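You operate a simulated robot arm through the tools that you are given. There is no shell and no other tool.

You are at the controls of a simulated robot arm. One attempt, no reset.

Task
Put things in order on the island top. At the end: the silver pen cup stands where the white bottle (marked "Skelvane") stood; the silver piston stands where the green beacon stood; the white bottle from the island top stands where the green mix cap (marked "Mix 32") stood; the green beacon stands on top of the black gauge; the green mix cap is on the brown cardboard box (marked "Spare hoses"); whatever was shut is shut again. Leave all else as you found it, and nothing knocked over.

It is judged by the outcome, as a careful person would: the job done as asked, and still so three seconds after it is handed in. It fails if anything else is knocked over, pushed out of place, dropped, spilled or broken. A push-on lid holds only when it is set on centred and level and pressed home; a screw cap is set on level and turned clockwise until tight.

Robot
A 6-joint arm with a two-finger gripper, fixed in place. Base frame: the origin is on the floor under the middle of its stand, x ahead of it, y to its left, z up; the work surface is at about z = 860. Units: mm, rad, N and s.
With the tool pointing down near the work surface it reaches from about 140 to 680 mm from the base axis. Its first joint turns from -1.152 to 1.152 rad. Payload 2.45 kg.
The tool frame sits at the grasp point between the pads (the TCP): z along the fingers, y along the line on which they close. The tips reach 30 mm beyond it. The gripper opens to 106 mm; its body begins 79 mm behind the TCP.
Orientation is told as [roll, pitch, yaw] about the base's x, y, z axes, in that order, counted from this pose: with the fingers straight down and closing along the base's y, the tool's x points along the base's -x, its y along +y and its z along -z.

Tools
- The arm moves only by the tool send_rows. Its arguments are lists of equal length, an entry for each row: "travel": the shift along the tool's x, y, z in units of 200 mm (1.0 is 200 mm), a list of three; "angular": the turn, a rotation vector about the tool's x, y, z in units of 180 degrees (1.0 is 180 degrees), a list of three. In form: {"travel": [[tx, ty, tz], ...], "angular": [[ax, ay, az], ...]}. A call has 1 to 20 rows; each row is the pose to reach, as a shift and turn from the pose commanded when the call began, along the tool's axes at that moment. "hand" is the gripper command, from -1 (shut) to 1 (fully open), values between in proportion, set as the call begins (left out, the last holds). A call with a number of a shift or a turn outside -1 to 1 is refused whole. Rows are played at 5 a second. More than 50 mm and 0.15 rad between two rows, or a gripper value outside its range, and nothing of the call is played. A pose out of reach is approached as far as the arm can. The call stops where the force on the tool passes 40 N (or 10 N more than at its start, if that is more) or the arm is blocked; 0.2 s more then pass. The fingers move at their own pace (about 153 mm/s each) and stop on an object; they squeeze with about 21 N. The grip force told is the motor's: it shows also when the fingers shut on nothing. Time passes only in rows, and 0.2 s behind the last, so rows that repeat a pose let the fingers close. It gives the time, the measured TCP pose, the force on the tool (base axes), the opening and the grip force at its end, in the units of the frame above (readings bear some noise), with the torque about the TCP (base axes, N m) and any sound that the robot's microphone picked up, and new pictures: "views" is both (left out), scene, wrist or none.
- Cameras (640 x 400 px; columns grow to the right, rows downward): "scene" is fixed at [49.7, 408.4, 1405.2]; the picture's right is [-0.82, -0.57, 0.00], its down [-0.33, 0.48, -0.81] and it looks along [0.46, -0.67, -0.58] (base axes); focal length 272 px, centre (320, 200). "wrist" rides on the gripper at [77, -2, -106] in the tool frame; the picture's right is [0.02, 1.00, 0.00], its down [-0.78, 0.02, -0.62] and it looks along [-0.62, 0.01, 0.78] (tool axes); focal length 247 px, centre (320, 200).
- pixel_to_xyz(camera, pixels): there is no depth. For up to 12 entries [column, row, z] of the newest picture of that camera ("zoom" is the newest enlarged one), the place [x, y] in the base frame at which the ray of that pixel passes the height z, good to about 2 mm. It takes no simulated time.
- zoom(camera, box): a new picture of the part [left, top, right, bottom] of that camera's present view, enlarged. It takes no simulated time.
- finish_job(): hands the job in; it is judged then, once.

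Leave the gripper open and the arm clear of the work at the hand-in unless told otherwise.

The tools are called after ">>>" as a command line: name --argument value ..., lists and objects as JSON in quotes. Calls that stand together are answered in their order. send_rows: Moves the arm, as the interface text tells. Its arguments: {"type":"object","properties":{"travel":{"type":"array","items":{"type":"array","items":{"type":"number"}}},"angular":{"type":"array","items":{"type":"array","items":{"type":"number"}}},"hand":{"type":"number"},"views":{"type":"string","enum":["both","scene","wrist","none"]}},"required":["travel","angular"]} The other tools are called the same way: pixel_to_xyz (camera, pixels) gives the place at which the rays of pixels pass given heights; zoom (camera, box) takes an enlarged picture of a part of a camera's view; finish_job () hands the job in.

At the start:

```text
time: 0.0
position: [365.2, -7.0, 1242.3]
ee_rot: [0.002, -0.002, -0.001]
ft_force: [0.3, -0.4, 0.5]
ft_torque: [0.0, 0.0, -0.02]
gripper_width: 105.9
gripper_force: 0.1
```

scene: 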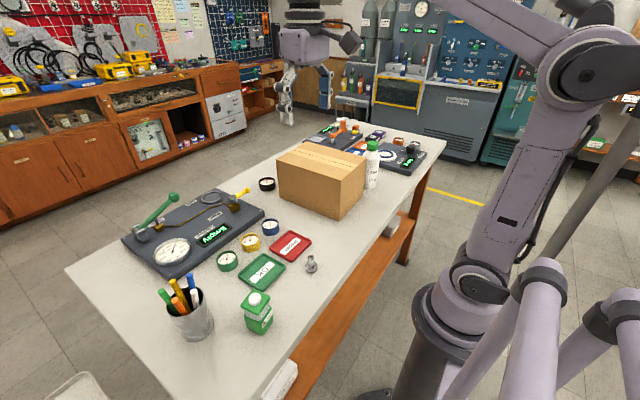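
wrist: 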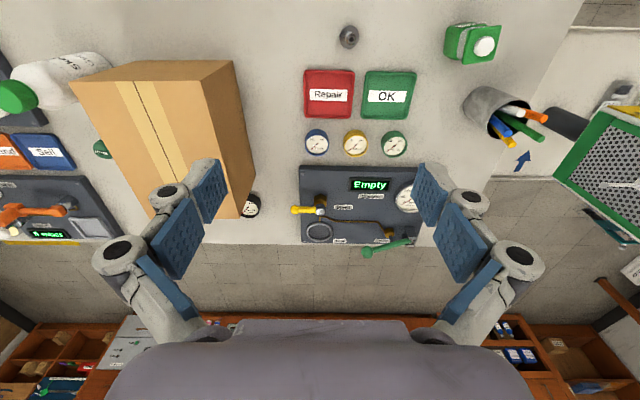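

I start by looking closely at the scene. In the scene view I see a cardboard box in the middle (about 322,178), a white bottle with green cap (372,165), a pen cup (190,312), gauges, trays and other items. I'll zoom in on several areas.

>>> zoom --camera "scene" --box '[100, 170, 340, 350]'

>>> zoom --camera "scene" --box '[250, 100, 450, 225]'

>>> zoom --camera "wrist" --box '[0, 20, 260, 260]'

>>> zoom --camera "wrist" --box '[280, 10, 640, 260]'

```text
2.22 times, centred on (220, 260) of scene
```

zoom: 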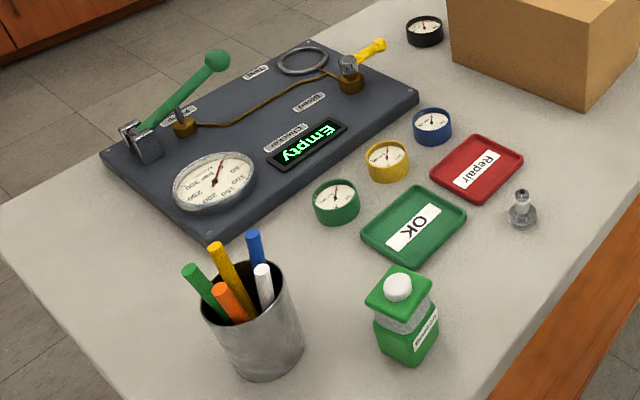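

```text
3.20 times, centred on (350, 162) of scene
```

zoom: 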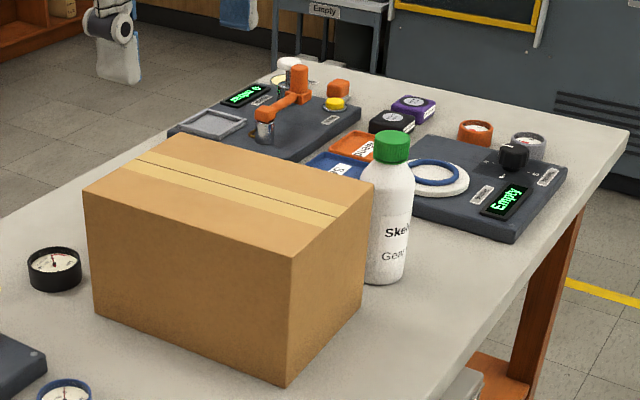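

```text
1.67 times, centred on (130, 140) of wrist
```

zoom: 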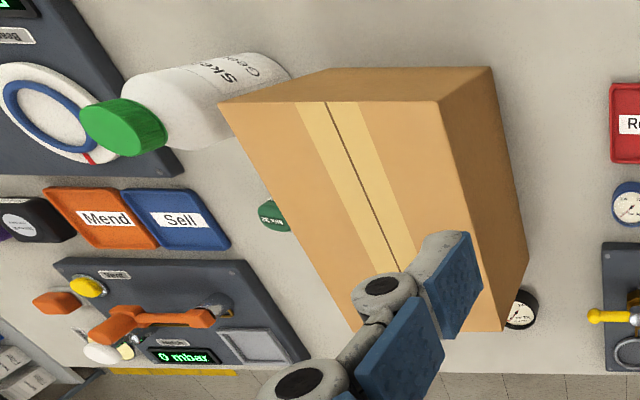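

```text
1.60 times, centred on (460, 135) of wrist
```

zoom: 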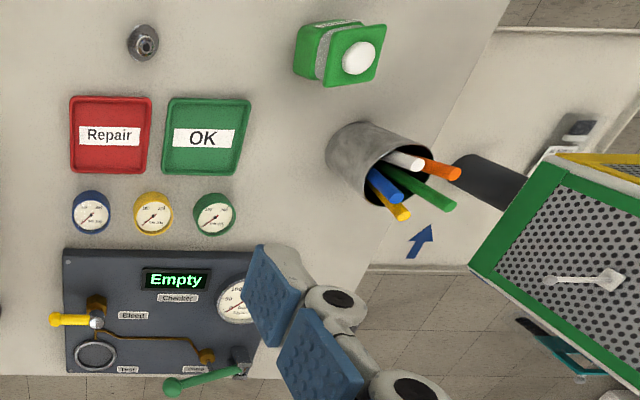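

I need to identify the green item at (258,312) and the panels on the right. I'll zoom in more.

>>> zoom --camera "scene" --box '[225, 275, 305, 345]'

>>> zoom --camera "scene" --box '[300, 110, 440, 190]'

>>> zoom --camera "wrist" --box '[430, 10, 550, 90]'

>>> zoom --camera "wrist" --box '[0, 40, 130, 130]'

>>> zoom --camera "wrist" --box '[0, 130, 130, 250]'

>>> zoom --camera "scene" --box '[200, 330, 420, 400]'

```text
5.71 times, centred on (265, 310) of scene
```

zoom: 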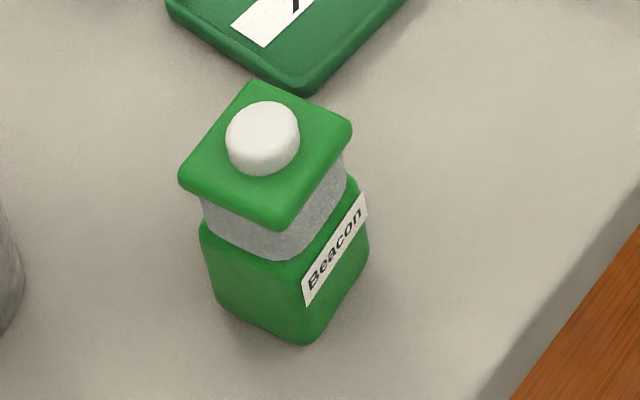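

```text
4.57 times, centred on (370, 150) of scene
```

zoom: 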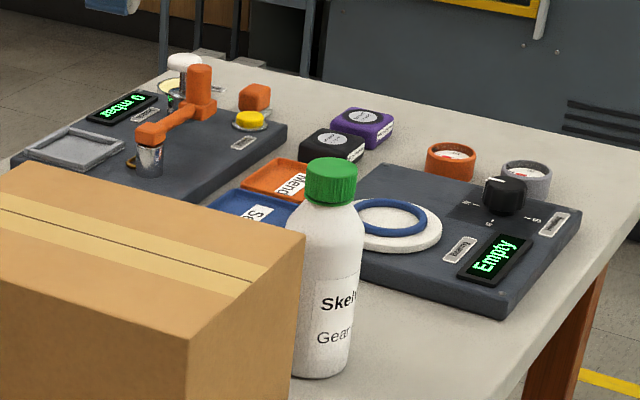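

```text
5.00 times, centred on (490, 50) of wrist
```

zoom: 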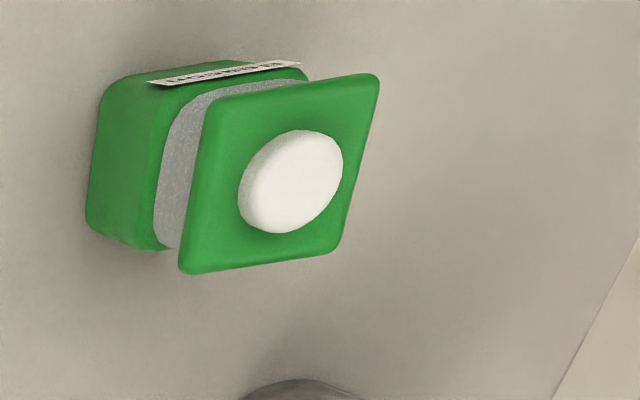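

```text
4.44 times, centred on (65, 85) of wrist
```

zoom: 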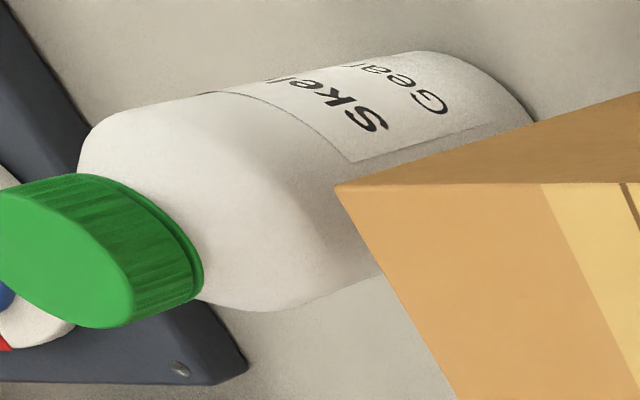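

```text
3.33 times, centred on (65, 190) of wrist
```

zoom: 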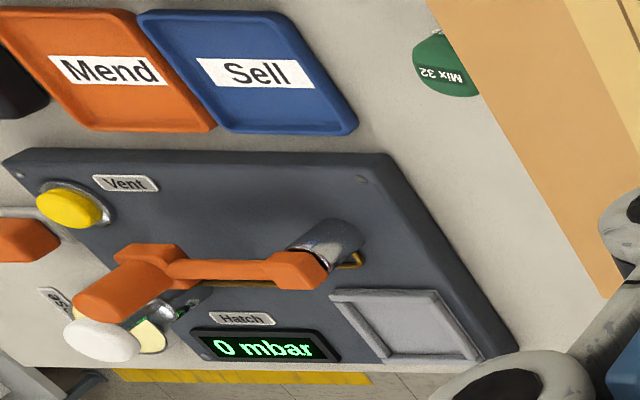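

```text
2.91 times, centred on (310, 365) of scene
```

zoom: 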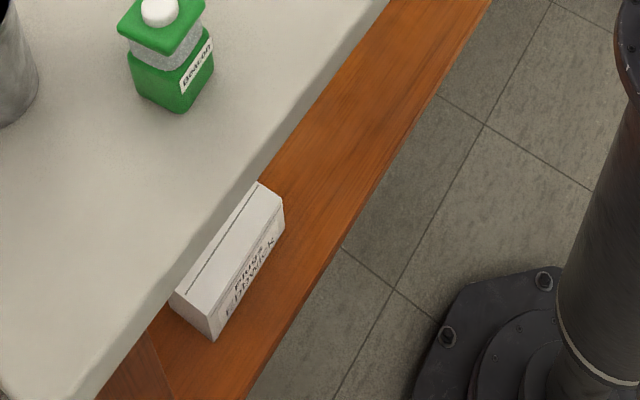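

The green item at (258,312) is the beacon (labelled). Now I'll check the small silver item at (311,265) and the boards' labels.

>>> zoom --camera "scene" --box '[285, 240, 345, 285]'

>>> zoom --camera "wrist" --box '[320, 15, 380, 60]'

>>> zoom --camera "wrist" --box '[0, 100, 50, 150]'

>>> zoom --camera "wrist" --box '[230, 120, 450, 270]'

>>> zoom --camera "scene" --box '[300, 110, 370, 160]'

```text
8.89 times, centred on (315, 262) of scene
```

zoom: 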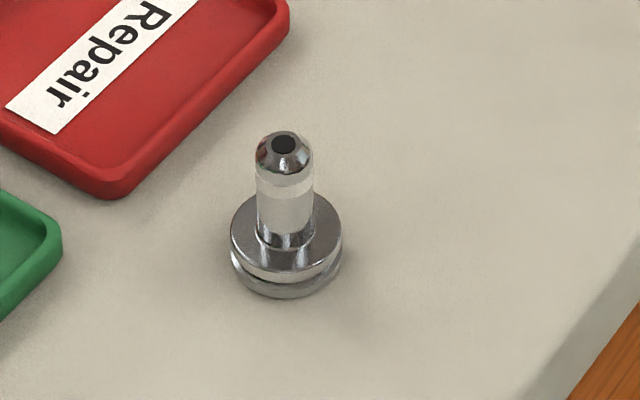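

```text
8.89 times, centred on (350, 38) of wrist
```

zoom: 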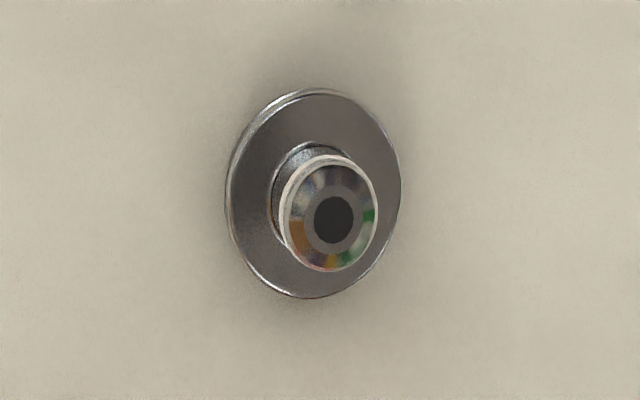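

```text
8.00 times, centred on (25, 125) of wrist
```

zoom: 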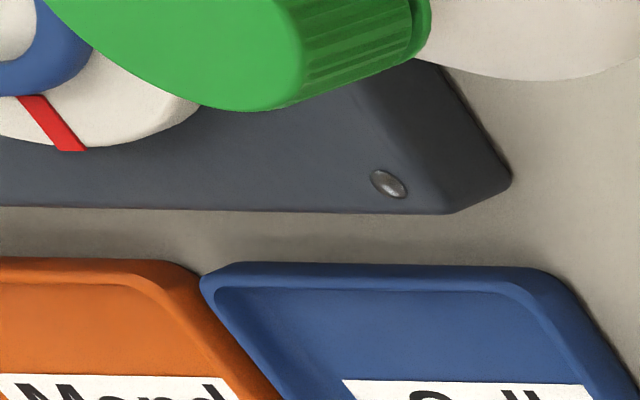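

```text
2.67 times, centred on (340, 195) of wrist
```

zoom: 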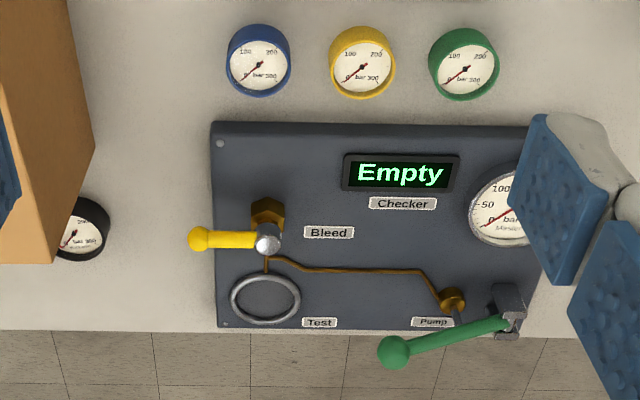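

```text
8.00 times, centred on (335, 135) of scene
```

zoom: 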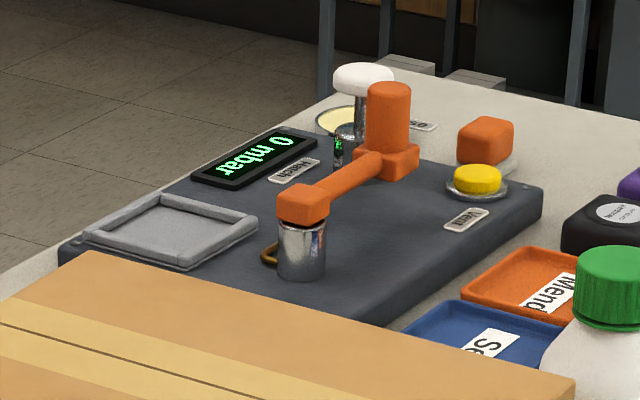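

The piston is clear: the little silver item at (311,265). Now I'll measure places: bases at z=860, tops at guesses.

>>> pixel_to_xyz --camera "scene" --pixels '[[311, 271, 860], [371, 187, 860], [267, 190, 860], [258, 331, 860], [195, 336, 860], [279, 200, 860], [336, 217, 860], [364, 187, 860], [333, 181, 1000], [367, 156, 1000], [310, 142, 1000], [277, 161, 1000]]'

>>> pixel_to_xyz --camera "wrist" --pixels '[[349, 37, 860], [103, 149, 860], [250, 205, 880], [70, 82, 1000], [181, 83, 1000], [231, 61, 1000], [317, 140, 880], [354, 143, 880], [394, 144, 880], [484, 47, 940], [500, 115, 950], [15, 96, 1040]]'

```text
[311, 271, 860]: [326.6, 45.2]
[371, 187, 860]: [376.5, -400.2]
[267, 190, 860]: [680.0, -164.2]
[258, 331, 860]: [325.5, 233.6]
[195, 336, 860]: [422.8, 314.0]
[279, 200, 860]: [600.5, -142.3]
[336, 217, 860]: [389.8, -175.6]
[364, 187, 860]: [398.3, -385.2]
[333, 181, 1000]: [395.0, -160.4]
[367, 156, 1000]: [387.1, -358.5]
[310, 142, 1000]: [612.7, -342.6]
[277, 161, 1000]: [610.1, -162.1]
```

```text
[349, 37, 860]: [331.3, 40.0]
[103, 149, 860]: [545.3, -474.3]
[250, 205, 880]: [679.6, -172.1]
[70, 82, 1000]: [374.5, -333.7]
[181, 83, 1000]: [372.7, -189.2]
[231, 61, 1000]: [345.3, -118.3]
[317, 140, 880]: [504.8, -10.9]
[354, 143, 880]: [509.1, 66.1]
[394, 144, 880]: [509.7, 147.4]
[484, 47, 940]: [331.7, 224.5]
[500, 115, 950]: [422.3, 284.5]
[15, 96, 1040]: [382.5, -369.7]
```

Now the cardboard box's corners, so that I can work out its height.

>>> pixel_to_xyz --camera "scene" --pixels '[[279.7, 196.9, 860], [339, 221.3, 860], [363.1, 193.8, 860], [275.9, 159.4, 1000], [306.3, 141.3, 1000], [366.9, 157.8, 1000], [341.3, 180.3, 1000], [275.9, 159.4, 980], [306.3, 141.3, 980], [366.9, 157.8, 980], [341.3, 180.3, 980]]'

>>> zoom --camera "scene" --box '[270, 130, 390, 225]'

```text
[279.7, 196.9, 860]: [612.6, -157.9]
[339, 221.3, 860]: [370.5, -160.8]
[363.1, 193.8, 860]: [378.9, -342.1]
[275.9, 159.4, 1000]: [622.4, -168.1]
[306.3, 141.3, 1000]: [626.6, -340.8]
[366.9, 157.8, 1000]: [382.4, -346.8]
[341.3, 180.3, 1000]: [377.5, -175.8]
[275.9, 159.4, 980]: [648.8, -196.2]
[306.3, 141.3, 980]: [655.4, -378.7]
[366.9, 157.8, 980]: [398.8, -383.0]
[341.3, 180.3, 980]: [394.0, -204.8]
```

```text
4.21 times, centred on (330, 178) of scene
```

zoom: 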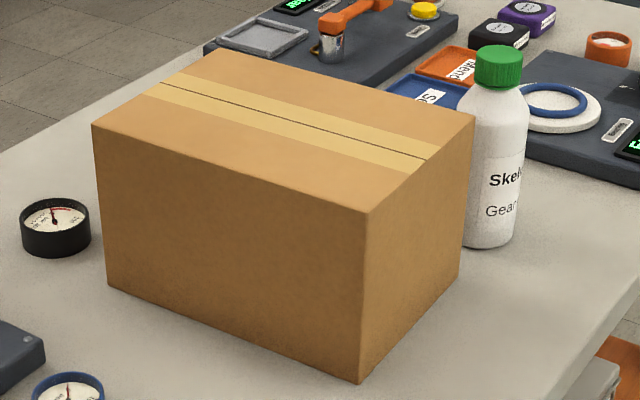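

The box spans about x 370–610, y −327…−160 with its top near z = 1010. The mix cap peeks out beyond the box at wrist (103,149), near (535,−455). I'll carry the wrist camera over there at height to see it properly, with an open gripper.

>>> send_rows --travel '[[0.05, -0.2, 0], [0.1, -0.4, 0], [0.15, -0.6, 0], [0.2, -0.8, 0], [0.25, -1.0, 0]]' --angular '[[0, 0, 0], [0, 0, 0], [0, 0, 0], [0, 0, 0], [0, 0, 0]]' --hand 1 --views "none"

>>> send_rows --travel '[[0.05, -0.2, 0], [0.1, -0.4, 0], [0.15, -0.6, 0], [0.2, -0.8, 0], [0.25, -1.0, 0]]' --angular '[[0, 0, 0], [0, 0, 0], [0, 0, 0], [0, 0, 0], [0, 0, 0]]' --views "both"

```text
time: 1.2
position: [312.8, -206.7, 1242.6]
ee_rot: [-0.001, -0.002, 0.001]
ft_force: [0.1, 0.0, 0.1]
ft_torque: [0.01, 0.03, 0.02]
gripper_width: 106.2
gripper_force: 0.0
```

```text
time: 2.4
position: [264.6, -408.2, 1241.2]
ee_rot: [0.001, -0.002, 0.0]
ft_force: [-1.3, -0.3, -0.9]
ft_torque: [0.02, 0.0, -0.01]
gripper_width: 106.1
gripper_force: 0.1
```

scene: 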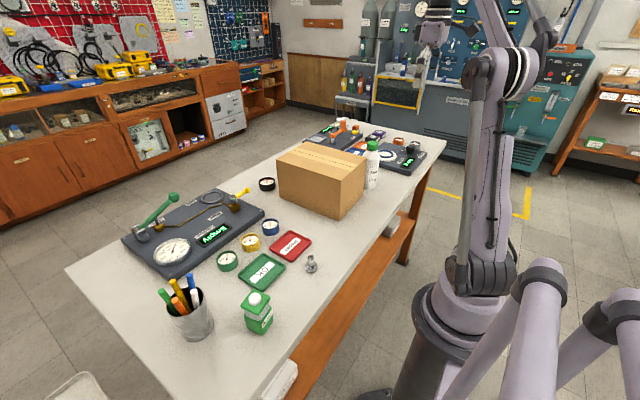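
wrist: 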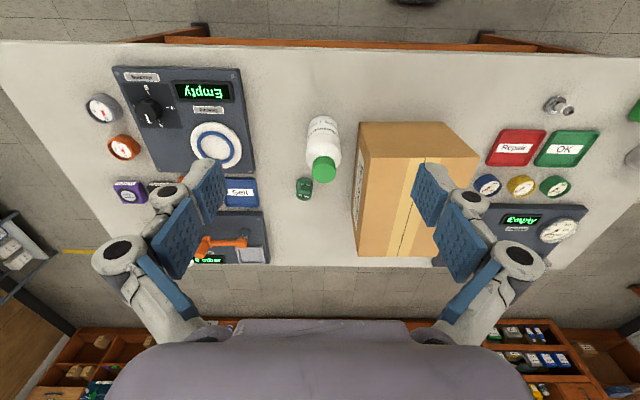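

Now the cap is visible at wrist (305,188), near the bottle. I'll zoom in on it and on the bottle.

>>> zoom --camera "wrist" --box '[270, 100, 390, 220]'

>>> zoom --camera "wrist" --box '[280, 160, 340, 220]'

>>> pixel_to_xyz --camera "wrist" --pixels '[[305, 188, 860], [305, 188, 880], [305, 188, 900], [321, 125, 860], [322, 170, 1045], [362, 122, 1010], [468, 121, 1010], [479, 165, 1010]]'

```text
3.33 times, centred on (330, 160) of wrist
```

zoom: 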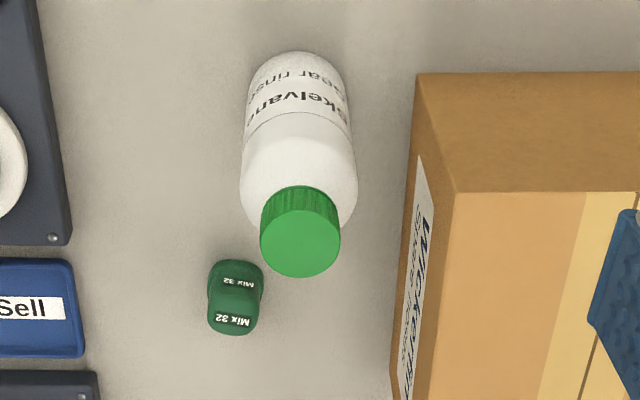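

```text
6.67 times, centred on (310, 190) of wrist
```

zoom: 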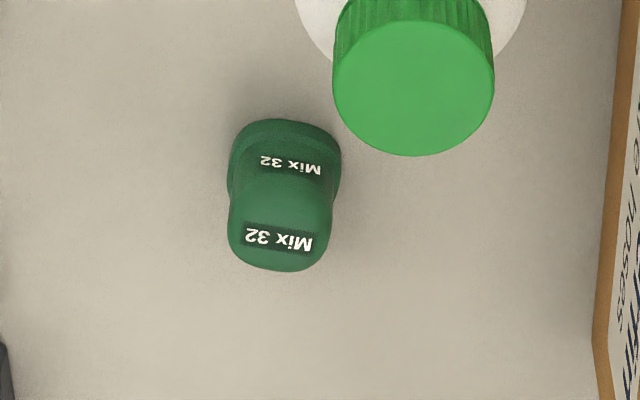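

```text
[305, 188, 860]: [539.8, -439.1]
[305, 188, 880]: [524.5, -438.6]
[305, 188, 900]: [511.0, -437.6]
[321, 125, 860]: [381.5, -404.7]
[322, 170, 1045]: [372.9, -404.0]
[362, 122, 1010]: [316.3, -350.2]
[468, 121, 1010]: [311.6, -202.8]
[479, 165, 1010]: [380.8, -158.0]
```

The cap is a small dark-green cap at wrist (305,188), standing near (525,−439). I'll go lower for a better measure: to about (310,−440,1130), tips still above the bottle's top (~1045).

>>> send_rows --travel '[[-0.08, -0.05, 0.19], [-0.16, -0.11, 0.37], [-0.23, -0.16, 0.55]]' --angular '[[0, 0, 0], [0, 0, 0], [0, 0, 0]]' --views "wrist"

>>> zoom --camera "wrist" --box '[280, 100, 400, 240]'

```text
time: 3.2
position: [311.4, -436.4, 1133.4]
ee_rot: [-0.001, -0.001, 0.0]
ft_force: [-0.2, 0.4, 0.3]
ft_torque: [-0.01, -0.01, 0.0]
gripper_width: 105.9
gripper_force: 0.0
```

wrist: 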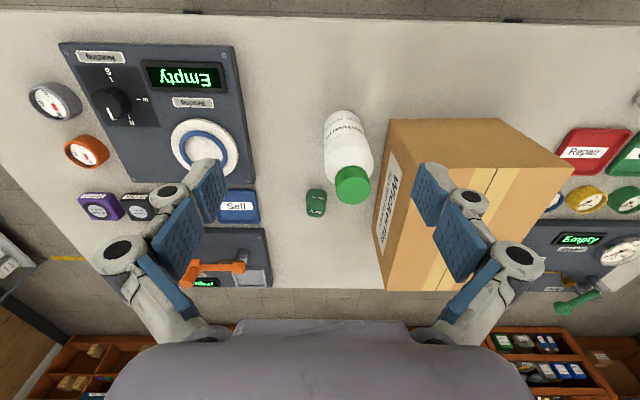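

```text
2.86 times, centred on (340, 170) of wrist
```

zoom: 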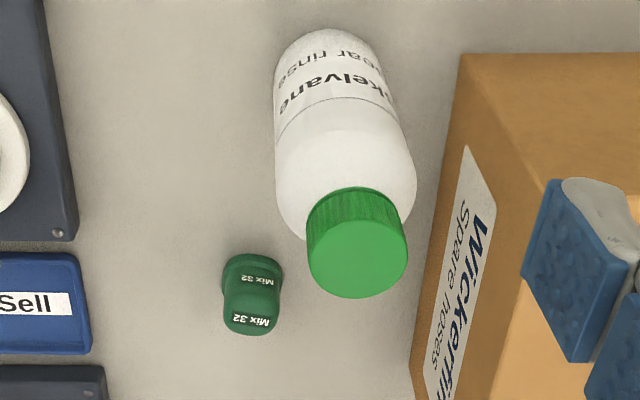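

>>> zoom --camera "wrist" --box '[290, 175, 345, 230]'

>>> zoom --camera "scene" --box '[345, 130, 400, 195]'

```text
7.27 times, centred on (318, 202) of wrist
```

zoom: 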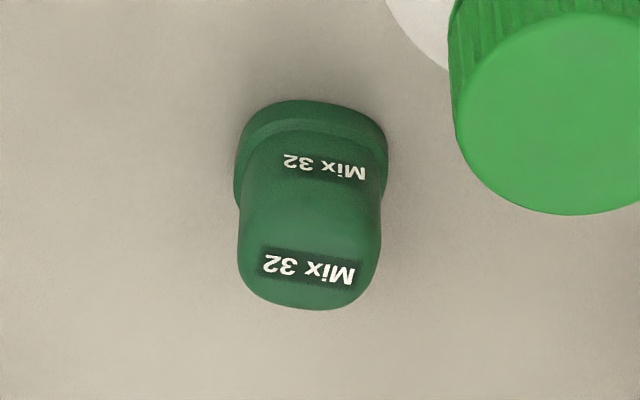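

```text
6.15 times, centred on (372, 162) of scene
```

zoom: 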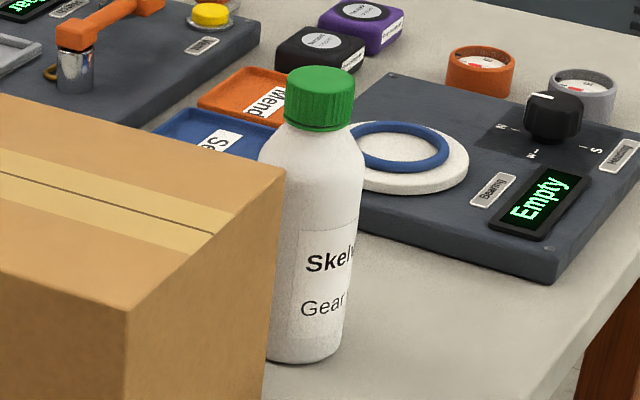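

>>> zoom --camera "wrist" --box '[290, 175, 345, 230]'

>>> pixel_to_xyz --camera "zoom" --pixels '[[312, 98, 868], [233, 180, 864], [388, 180, 864], [310, 180, 864], [310, 250, 890], [310, 250, 900], [310, 310, 895], [240, 240, 900], [380, 240, 900], [310, 310, 905], [312, 98, 864]]'

```text
7.27 times, centred on (318, 202) of wrist
```

zoom: 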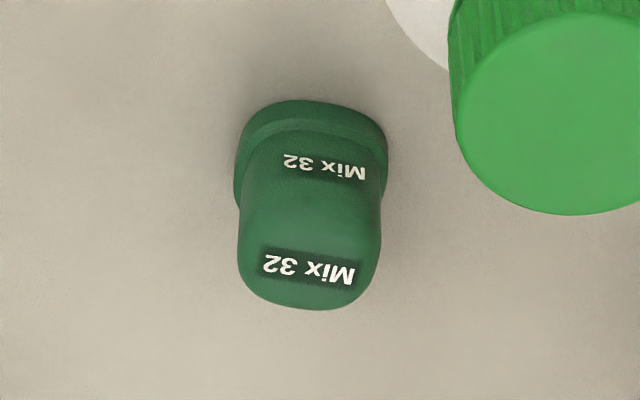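

```text
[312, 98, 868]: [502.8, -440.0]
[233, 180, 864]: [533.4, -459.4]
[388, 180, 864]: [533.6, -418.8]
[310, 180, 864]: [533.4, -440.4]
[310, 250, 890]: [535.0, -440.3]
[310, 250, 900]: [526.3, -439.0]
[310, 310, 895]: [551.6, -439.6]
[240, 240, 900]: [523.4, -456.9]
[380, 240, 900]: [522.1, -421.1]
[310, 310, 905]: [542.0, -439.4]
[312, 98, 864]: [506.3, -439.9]
```

The cap's centre reads about (525,−439.5), brim ~40 mm wide, body ~34 mm, height ~44 mm. I'll move over it at z≈1133 with the gripper narrowed to about 70 mm to stay clear of box and bottle.

>>> send_rows --travel '[[-0.24, 0, 0], [-0.48, 0, 0], [-0.72, 0, 0], [-0.95, 0, 0], [-0.95, 0, 0]]' --angular '[[0, 0, 0], [0, 0, 0], [0, 0, 0], [0, 0, 0], [0, 0, 0]]' --hand 0.35 --views "both"

```text
time: 4.4
position: [470.5, -413.9, 1103.7]
ee_rot: [-0.001, -0.002, -0.003]
ft_force: [0.5, 0.2, -0.1]
ft_torque: [-0.02, 0.01, 0.02]
gripper_width: 71.7
gripper_force: 0.1
out of reach, approached as far as the arm can: row 3, 4, 5
```

scene: 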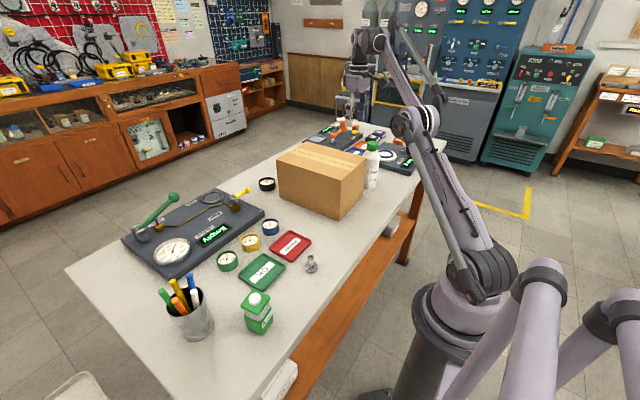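
wrist: 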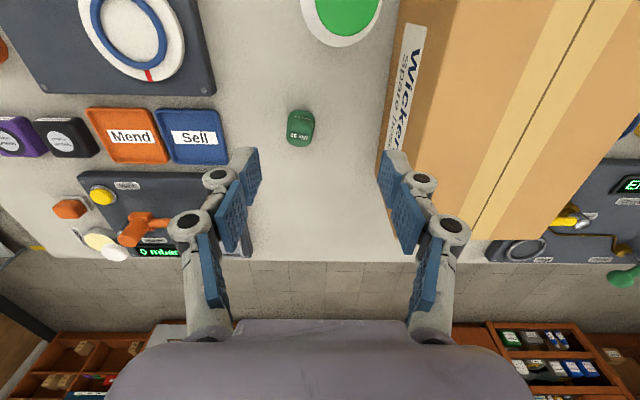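

The reach shrinks with height (row limit reached at r≈627, z≈1104). I'll go down 60 mm and see how the commanded pose is kept.

>>> send_rows --travel '[[0, 0, 0.1], [0, 0, 0.2], [0, 0, 0.3]]' --angular '[[0, 0, 0], [0, 0, 0], [0, 0, 0]]' --views "wrist"

```text
time: 5.2
position: [471.5, -414.7, 1045.2]
ee_rot: [0.0, -0.001, 0.0]
ft_force: [0.0, -0.2, 0.3]
ft_torque: [0.02, -0.01, -0.04]
gripper_width: 71.5
gripper_force: 0.1
```

wrist: 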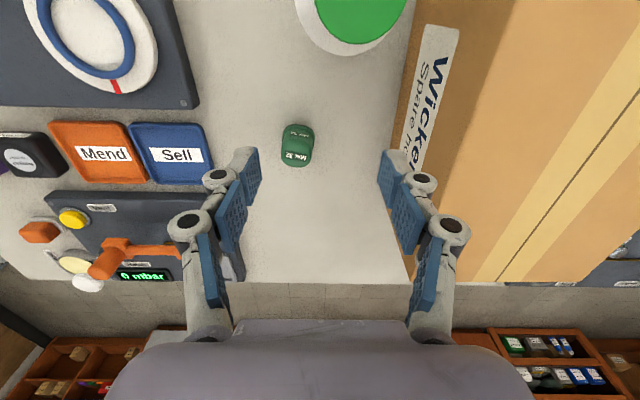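

The commanded pose follows what was reached. I'll measure the cap again from this closer view (wrist (297,145)).

>>> zoom --camera "wrist" --box '[265, 110, 330, 180]'

>>> pixel_to_xyz --camera "wrist" --pixels '[[297, 122, 866], [281, 138, 864], [314, 138, 864], [297, 167, 904], [283, 150, 904], [310, 150, 904], [362, 27, 1045], [410, 200, 1010]]'

```text
5.71 times, centred on (298, 145) of wrist
```

zoom: 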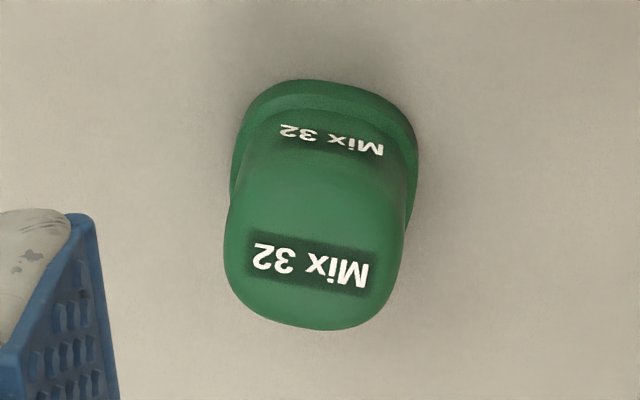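

```text
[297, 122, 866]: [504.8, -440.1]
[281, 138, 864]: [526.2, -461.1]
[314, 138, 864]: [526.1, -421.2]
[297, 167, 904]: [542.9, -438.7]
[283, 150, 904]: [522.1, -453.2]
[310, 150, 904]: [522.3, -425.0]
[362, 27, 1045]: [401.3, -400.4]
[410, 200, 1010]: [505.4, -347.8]
```

Cap centre confirmed at about (525,−440). I'll go out and down in steps: first to about (500,−438,985).

>>> send_rows --travel '[[-0.05, -0.06, 0.1], [-0.1, -0.12, 0.2], [-0.14, -0.12, 0.3], [-0.14, -0.12, 0.3]]' --angular '[[0, 0, 0], [0, 0, 0], [0, 0, 0], [0, 0, 0]]' --views "wrist"

```text
time: 6.2
position: [501.9, -437.9, 983.8]
ee_rot: [0.001, -0.002, 0.0]
ft_force: [0.1, 0.9, 0.0]
ft_torque: [0.01, -0.01, 0.02]
gripper_width: 71.6
gripper_force: 0.0
```

wrist: 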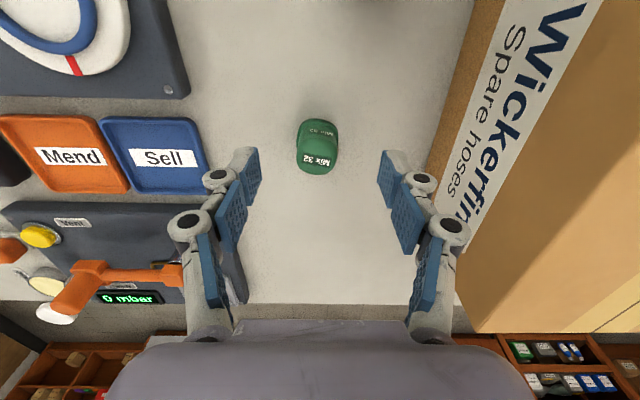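

Reached (501.9,−437.9,983.8) with no trouble. Next to about (524,−440,935), above the cap's top (~904) with tips at ~905.

>>> send_rows --travel '[[-0.05, 0, 0.09], [-0.1, -0.01, 0.17], [-0.115, -0.01, 0.245], [-0.115, -0.01, 0.245]]' --angular '[[0, 0, 0], [0, 0, 0], [0, 0, 0], [0, 0, 0]]' --views "both"

```text
time: 7.2
position: [523.1, -439.9, 936.0]
ee_rot: [0.0, -0.002, 0.001]
ft_force: [0.3, 0.6, 1.2]
ft_torque: [-0.04, 0.01, 0.03]
gripper_width: 71.3
gripper_force: 0.0
```

scene: 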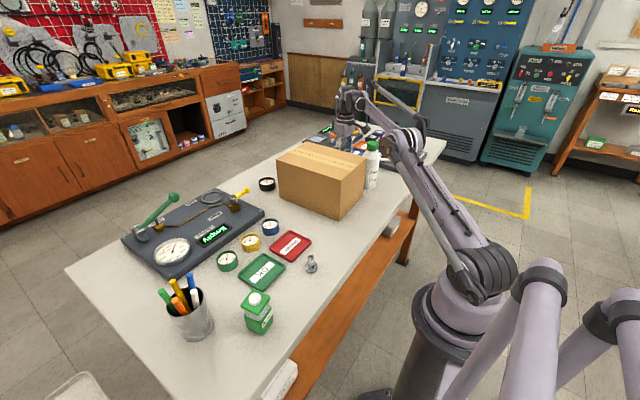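
wrist: 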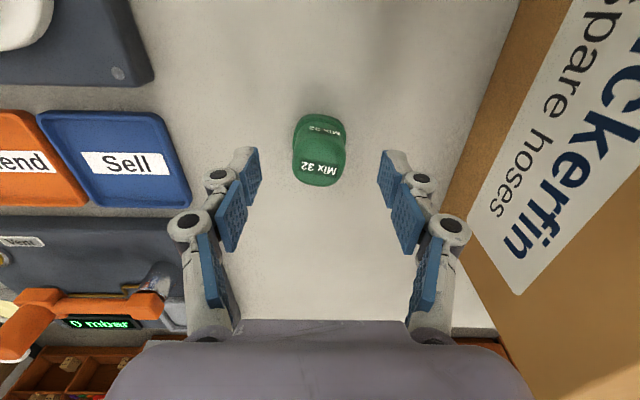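

The cap sits centred between the fingers at (320,150). I'll check its top against the TCP before descending.

>>> zoom --camera "wrist" --box '[280, 100, 360, 200]'

>>> pixel_to_xyz --camera "zoom" --pixels '[[320, 345, 904], [320, 345, 900], [225, 260, 904], [420, 260, 904], [320, 58, 866]]'

```text
4.00 times, centred on (320, 150) of wrist
```

zoom: 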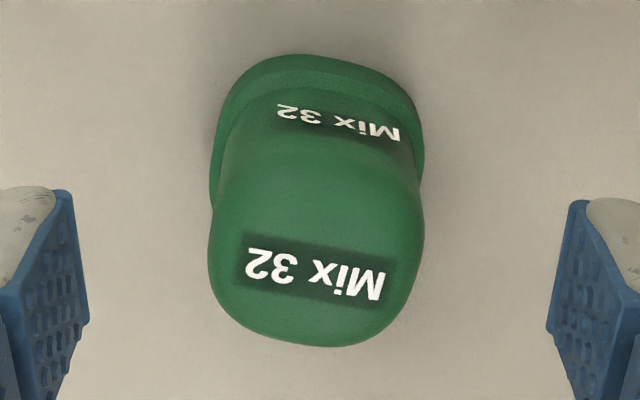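

```text
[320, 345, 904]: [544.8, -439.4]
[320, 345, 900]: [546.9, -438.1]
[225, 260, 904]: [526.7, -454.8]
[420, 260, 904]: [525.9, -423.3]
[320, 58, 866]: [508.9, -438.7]
```

Cap centre reads (526,−439). I'll shift 2.5 mm out and descend to z≈900 (tips at ~870), then close.

>>> send_rows --travel '[[-0.012, 0.002, 0.06], [-0.012, 0.002, 0.12], [-0.012, 0.002, 0.18], [-0.012, 0.002, 0.18]]' --angular '[[0, 0, 0], [0, 0, 0], [0, 0, 0], [0, 0, 0]]' --views "wrist"

```text
time: 8.2
position: [524.4, -439.8, 899.5]
ee_rot: [0.0, -0.003, 0.0]
ft_force: [0.4, -0.2, -0.1]
ft_torque: [0.01, -0.03, -0.01]
gripper_width: 71.5
gripper_force: 0.0
```

wrist: 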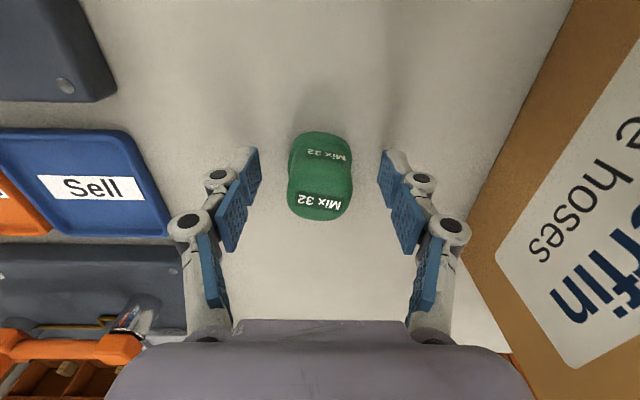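

In place. Closing the gripper on the cap body.

>>> send_rows --travel '[[0, 0, 0], [0, 0, 0], [0, 0, 0], [0, 0, 0]]' --angular '[[0, 0, 0], [0, 0, 0], [0, 0, 0], [0, 0, 0]]' --hand -1 --views "wrist"

```text
time: 9.2
position: [525.7, -439.5, 898.1]
ee_rot: [0.0, -0.001, 0.0]
ft_force: [-0.9, -0.1, 0.2]
ft_torque: [0.01, 0.0, -0.01]
gripper_width: 38.9
gripper_force: 21.2
```

wrist: 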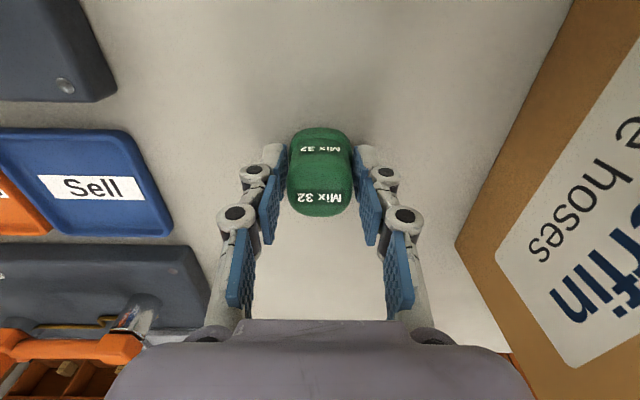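

Gripped (38.9 mm, 21 N). I'll lift, drawing inward as height grows to stay in reach, up to about (470,−415,1080).

>>> send_rows --travel '[[0, 0, -0.1], [0, 0, -0.21], [0.05, 0.025, -0.325], [0.1, 0.05, -0.43], [0.14, 0.06, -0.55], [0.18, 0.075, -0.66], [0.23, 0.1, -0.775], [0.275, 0.125, -0.905]]' --angular '[[0, 0, 0], [0, 0, 0], [0, 0, 0], [0, 0, 0], [0, 0, 0], [0, 0, 0], [0, 0, 0], [0, 0, 0]]' --views "both"

```text
time: 11.0
position: [471.7, -413.7, 1080.9]
ee_rot: [-0.001, -0.002, 0.001]
ft_force: [0.0, 0.4, 0.8]
ft_torque: [-0.02, -0.02, 0.04]
gripper_width: 0.0
gripper_force: 20.8
```

scene: 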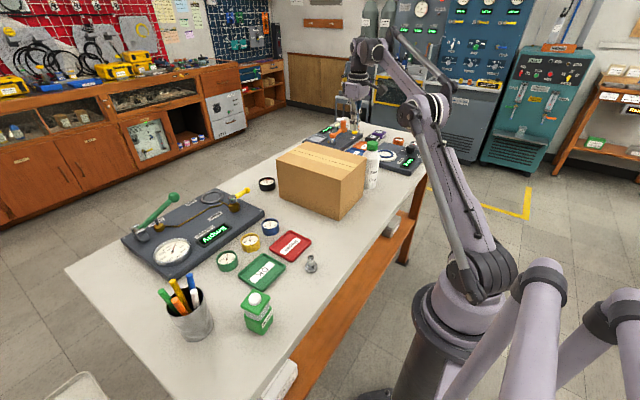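
wrist: 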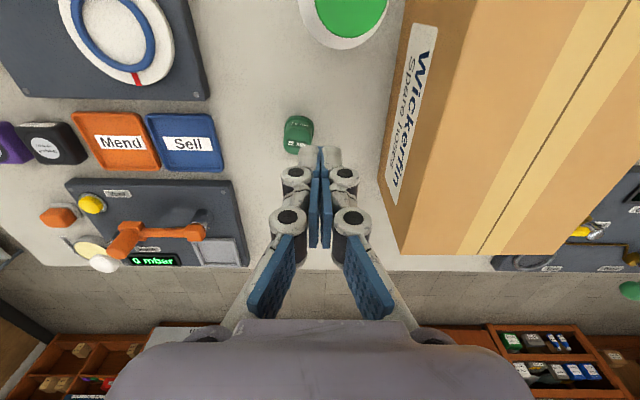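

The gripper is shut on nothing (width 0): the cap slipped out. It still stands at wrist (298,133). I'll check it closely.

>>> zoom --camera "wrist" --box '[265, 95, 335, 165]'

>>> pixel_to_xyz --camera "zoom" --pixels '[[320, 130, 866], [320, 330, 904], [245, 260, 864], [400, 260, 864]]'

```text
5.71 times, centred on (300, 130) of wrist
```

zoom: 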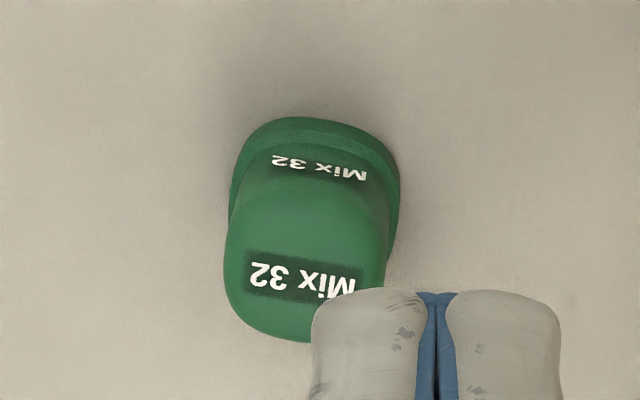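

```text
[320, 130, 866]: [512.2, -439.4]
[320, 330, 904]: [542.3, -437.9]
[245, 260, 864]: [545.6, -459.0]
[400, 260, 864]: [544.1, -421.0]
```

The cap stands at nearly the same place (~(527,−440)); it seems the tips had only the brim's edge. I'll open to ~72 mm and retrace the path down to z≈941 and look again.

>>> send_rows --travel '[[0, 0, 0], [0, 0, 0], [-0.045, -0.025, 0.13], [-0.095, -0.05, 0.245], [-0.135, -0.065, 0.355], [-0.175, -0.075, 0.475], [-0.225, -0.1, 0.58], [-0.275, -0.125, 0.695], [-0.275, -0.125, 0.695]]' --angular '[[0, 0, 0], [0, 0, 0], [0, 0, 0], [0, 0, 0], [0, 0, 0], [0, 0, 0], [0, 0, 0], [0, 0, 0], [0, 0, 0]]' --hand 0.35 --views "wrist"

>>> zoom --camera "wrist" --box '[280, 100, 360, 200]'

```text
time: 13.0
position: [524.2, -440.0, 939.6]
ee_rot: [-0.003, -0.003, 0.0]
ft_force: [0.9, 0.5, 0.2]
ft_torque: [-0.01, -0.01, 0.02]
gripper_width: 71.5
gripper_force: 0.1
```

wrist: 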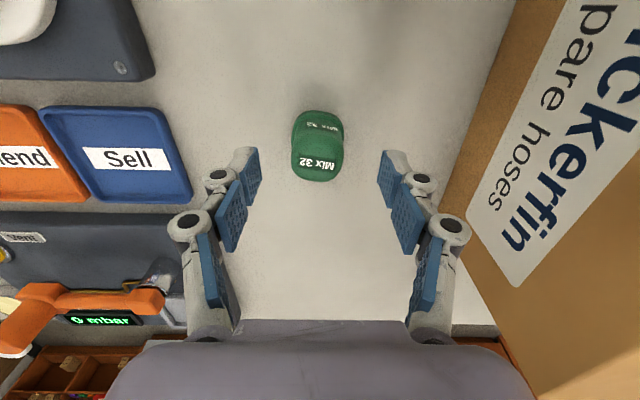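

```text
4.00 times, centred on (320, 150) of wrist
```

zoom: 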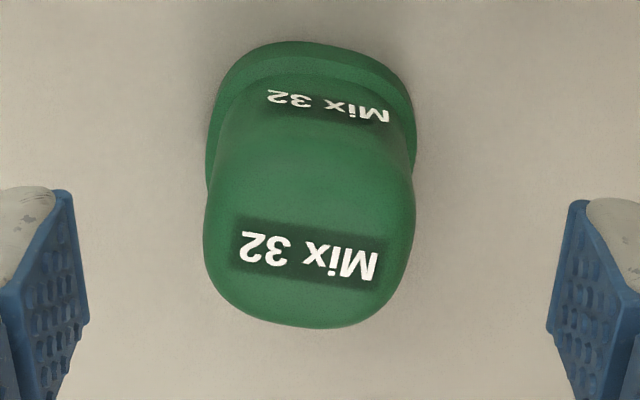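

The cap is upright and intact. I'll descend lower this time, to TCP z≈893 (tips just above the surface), and close.

>>> send_rows --travel '[[-0.01, 0, 0.08], [-0.01, 0, 0.16], [-0.01, 0, 0.22], [-0.01, 0, 0.232], [-0.01, 0, 0.232]]' --angular '[[0, 0, 0], [0, 0, 0], [0, 0, 0], [0, 0, 0], [0, 0, 0]]' --views "none"

>>> send_rows --travel '[[0, 0, 0], [0, 0, 0], [0, 0, 0], [0, 0, 0]]' --angular '[[0, 0, 0], [0, 0, 0], [0, 0, 0], [0, 0, 0]]' --hand -1 --views "wrist"

>>> zoom --camera "wrist" --box '[220, 100, 420, 260]'

```text
time: 14.2
position: [527.5, -438.9, 895.3]
ee_rot: [0.001, 0.0, 0.002]
ft_force: [0.0, 0.6, 0.0]
ft_torque: [-0.01, 0.03, -0.03]
gripper_width: 71.5
gripper_force: 0.0
```

```text
time: 15.2
position: [527.9, -439.9, 894.8]
ee_rot: [0.001, -0.002, 0.0]
ft_force: [-0.5, -0.4, 0.7]
ft_torque: [0.0, 0.01, 0.01]
gripper_width: 39.4
gripper_force: 20.9
```

wrist: 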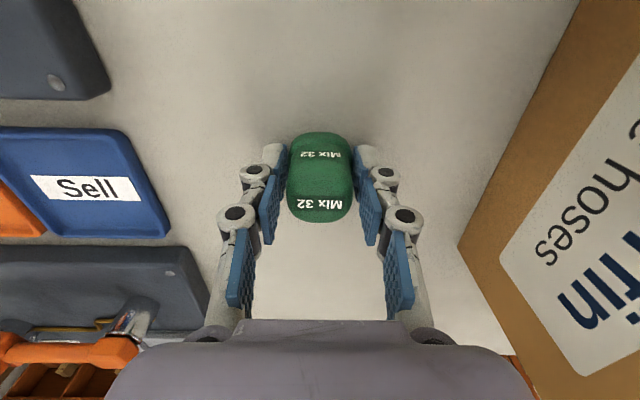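

```text
2.50 times, centred on (320, 180) of wrist
```

zoom: 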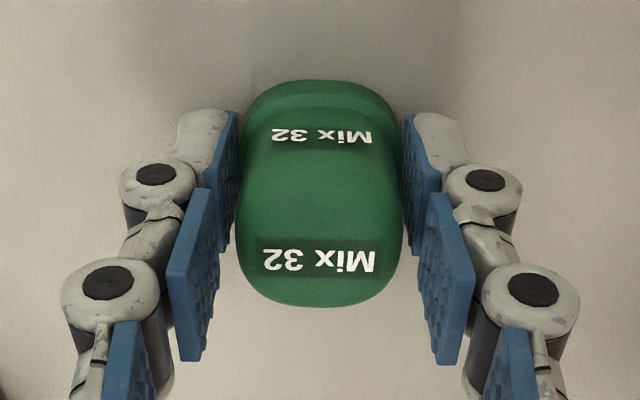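

The distal pads clasp the brim (39.4 mm). I'll lift slowly 4 mm and read the width and force.

>>> send_rows --travel '[[0, 0, -0.01], [0, 0, -0.02]]' --angular '[[0, 0, 0], [0, 0, 0]]' --views "none"

>>> send_rows --travel '[[0, 0, -0.01], [0, 0, -0.02], [0, 0, -0.03]]' --angular '[[0, 0, 0], [0, 0, 0], [0, 0, 0]]' --views "wrist"

>>> zoom --camera "wrist" --box '[220, 100, 420, 260]'

```text
time: 15.8
position: [527.7, -439.2, 899.3]
ee_rot: [0.0, -0.003, -0.001]
ft_force: [0.1, 0.0, -0.8]
ft_torque: [-0.03, 0.02, 0.01]
gripper_width: 39.4
gripper_force: 20.3
```

```text
time: 16.6
position: [527.7, -440.5, 905.9]
ee_rot: [0.001, -0.004, 0.0]
ft_force: [-0.4, 0.4, -1.1]
ft_torque: [-0.03, 0.03, 0.01]
gripper_width: 39.6
gripper_force: 20.7
```

wrist: 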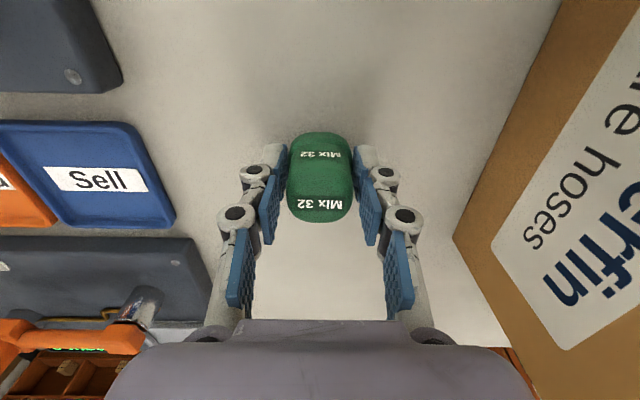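

```text
2.50 times, centred on (320, 180) of wrist
```

zoom: 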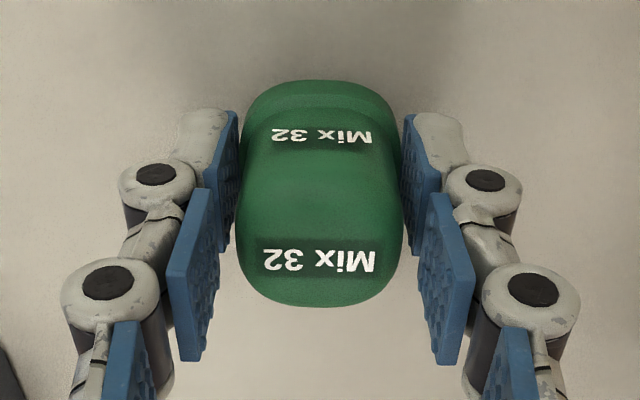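

Now it is held: the view of the cap stays unchanged while the TCP rose 11 mm. I'll carry it up slowly.

>>> send_rows --travel '[[0, 0, -0.06], [0, 0, -0.12], [0, 0, -0.18], [0.03, 0.01, -0.24], [0.06, 0.02, -0.3], [0.09, 0.03, -0.36], [0.12, 0.05, -0.42], [0.15, 0.06, -0.48], [0.18, 0.07, -0.54], [0.21, 0.08, -0.6], [0.24, 0.1, -0.67], [0.27, 0.11, -0.74], [0.29, 0.125, -0.82], [0.3, 0.13, -0.88]]' --angular '[[0, 0, 0], [0, 0, 0], [0, 0, 0], [0, 0, 0], [0, 0, 0], [0, 0, 0], [0, 0, 0], [0, 0, 0], [0, 0, 0], [0, 0, 0], [0, 0, 0], [0, 0, 0], [0, 0, 0], [0, 0, 0]]' --views "both"

```text
time: 19.6
position: [464.5, -414.2, 1081.7]
ee_rot: [-0.001, -0.003, 0.0]
ft_force: [-0.3, -0.1, -0.9]
ft_torque: [0.0, 0.04, 0.01]
gripper_width: 39.3
gripper_force: 20.8
```

scene: 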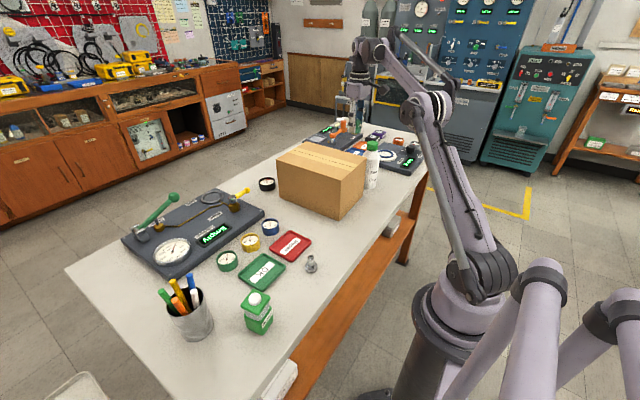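
wrist: 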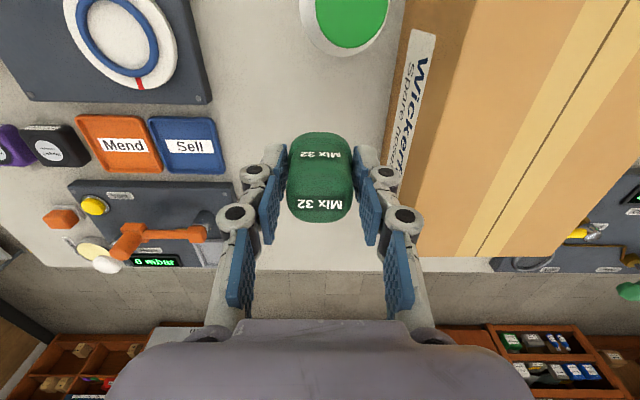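

The cap is held at z≈1082, its bottom ~1046, above the box top (1010). I'll carry it sideways to about (485,−244) over the box.

>>> send_rows --travel '[[-0.01, 0.08, 0], [-0.02, 0.17, 0], [-0.03, 0.26, 0], [-0.04, 0.35, 0], [-0.05, 0.44, 0], [-0.06, 0.53, 0], [-0.07, 0.62, 0], [-0.08, 0.71, 0], [-0.09, 0.8, 0], [-0.1, 0.85, 0], [-0.1, 0.85, 0]]' --angular '[[0, 0, 0], [0, 0, 0], [0, 0, 0], [0, 0, 0], [0, 0, 0], [0, 0, 0], [0, 0, 0], [0, 0, 0], [0, 0, 0], [0, 0, 0], [0, 0, 0]]' --views "both"

>>> zoom --camera "scene" --box '[260, 80, 400, 220]'

```text
time: 22.0
position: [487.1, -242.9, 1080.4]
ee_rot: [0.0, -0.003, -0.002]
ft_force: [-1.0, 0.2, -0.1]
ft_torque: [0.01, -0.01, 0.01]
gripper_width: 39.3
gripper_force: 21.3
```

scene: 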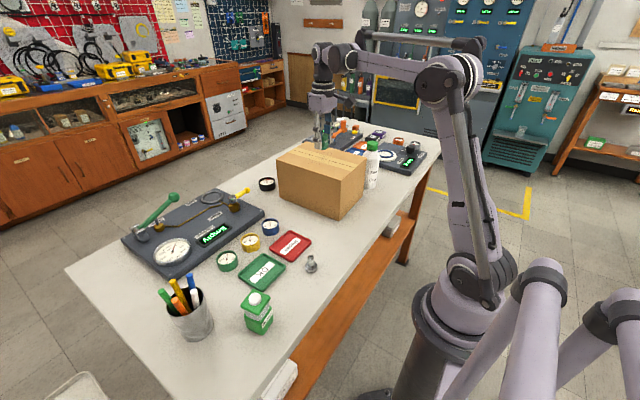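
wrist: 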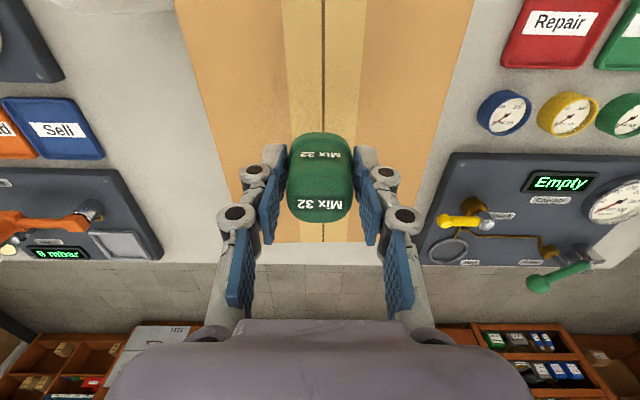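

```text
2.86 times, centred on (330, 150) of scene
```

zoom: 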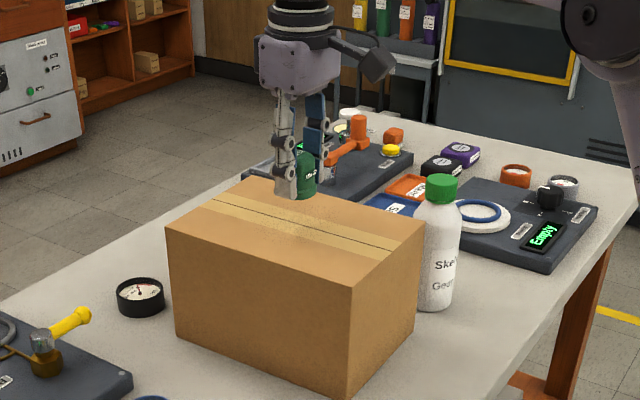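

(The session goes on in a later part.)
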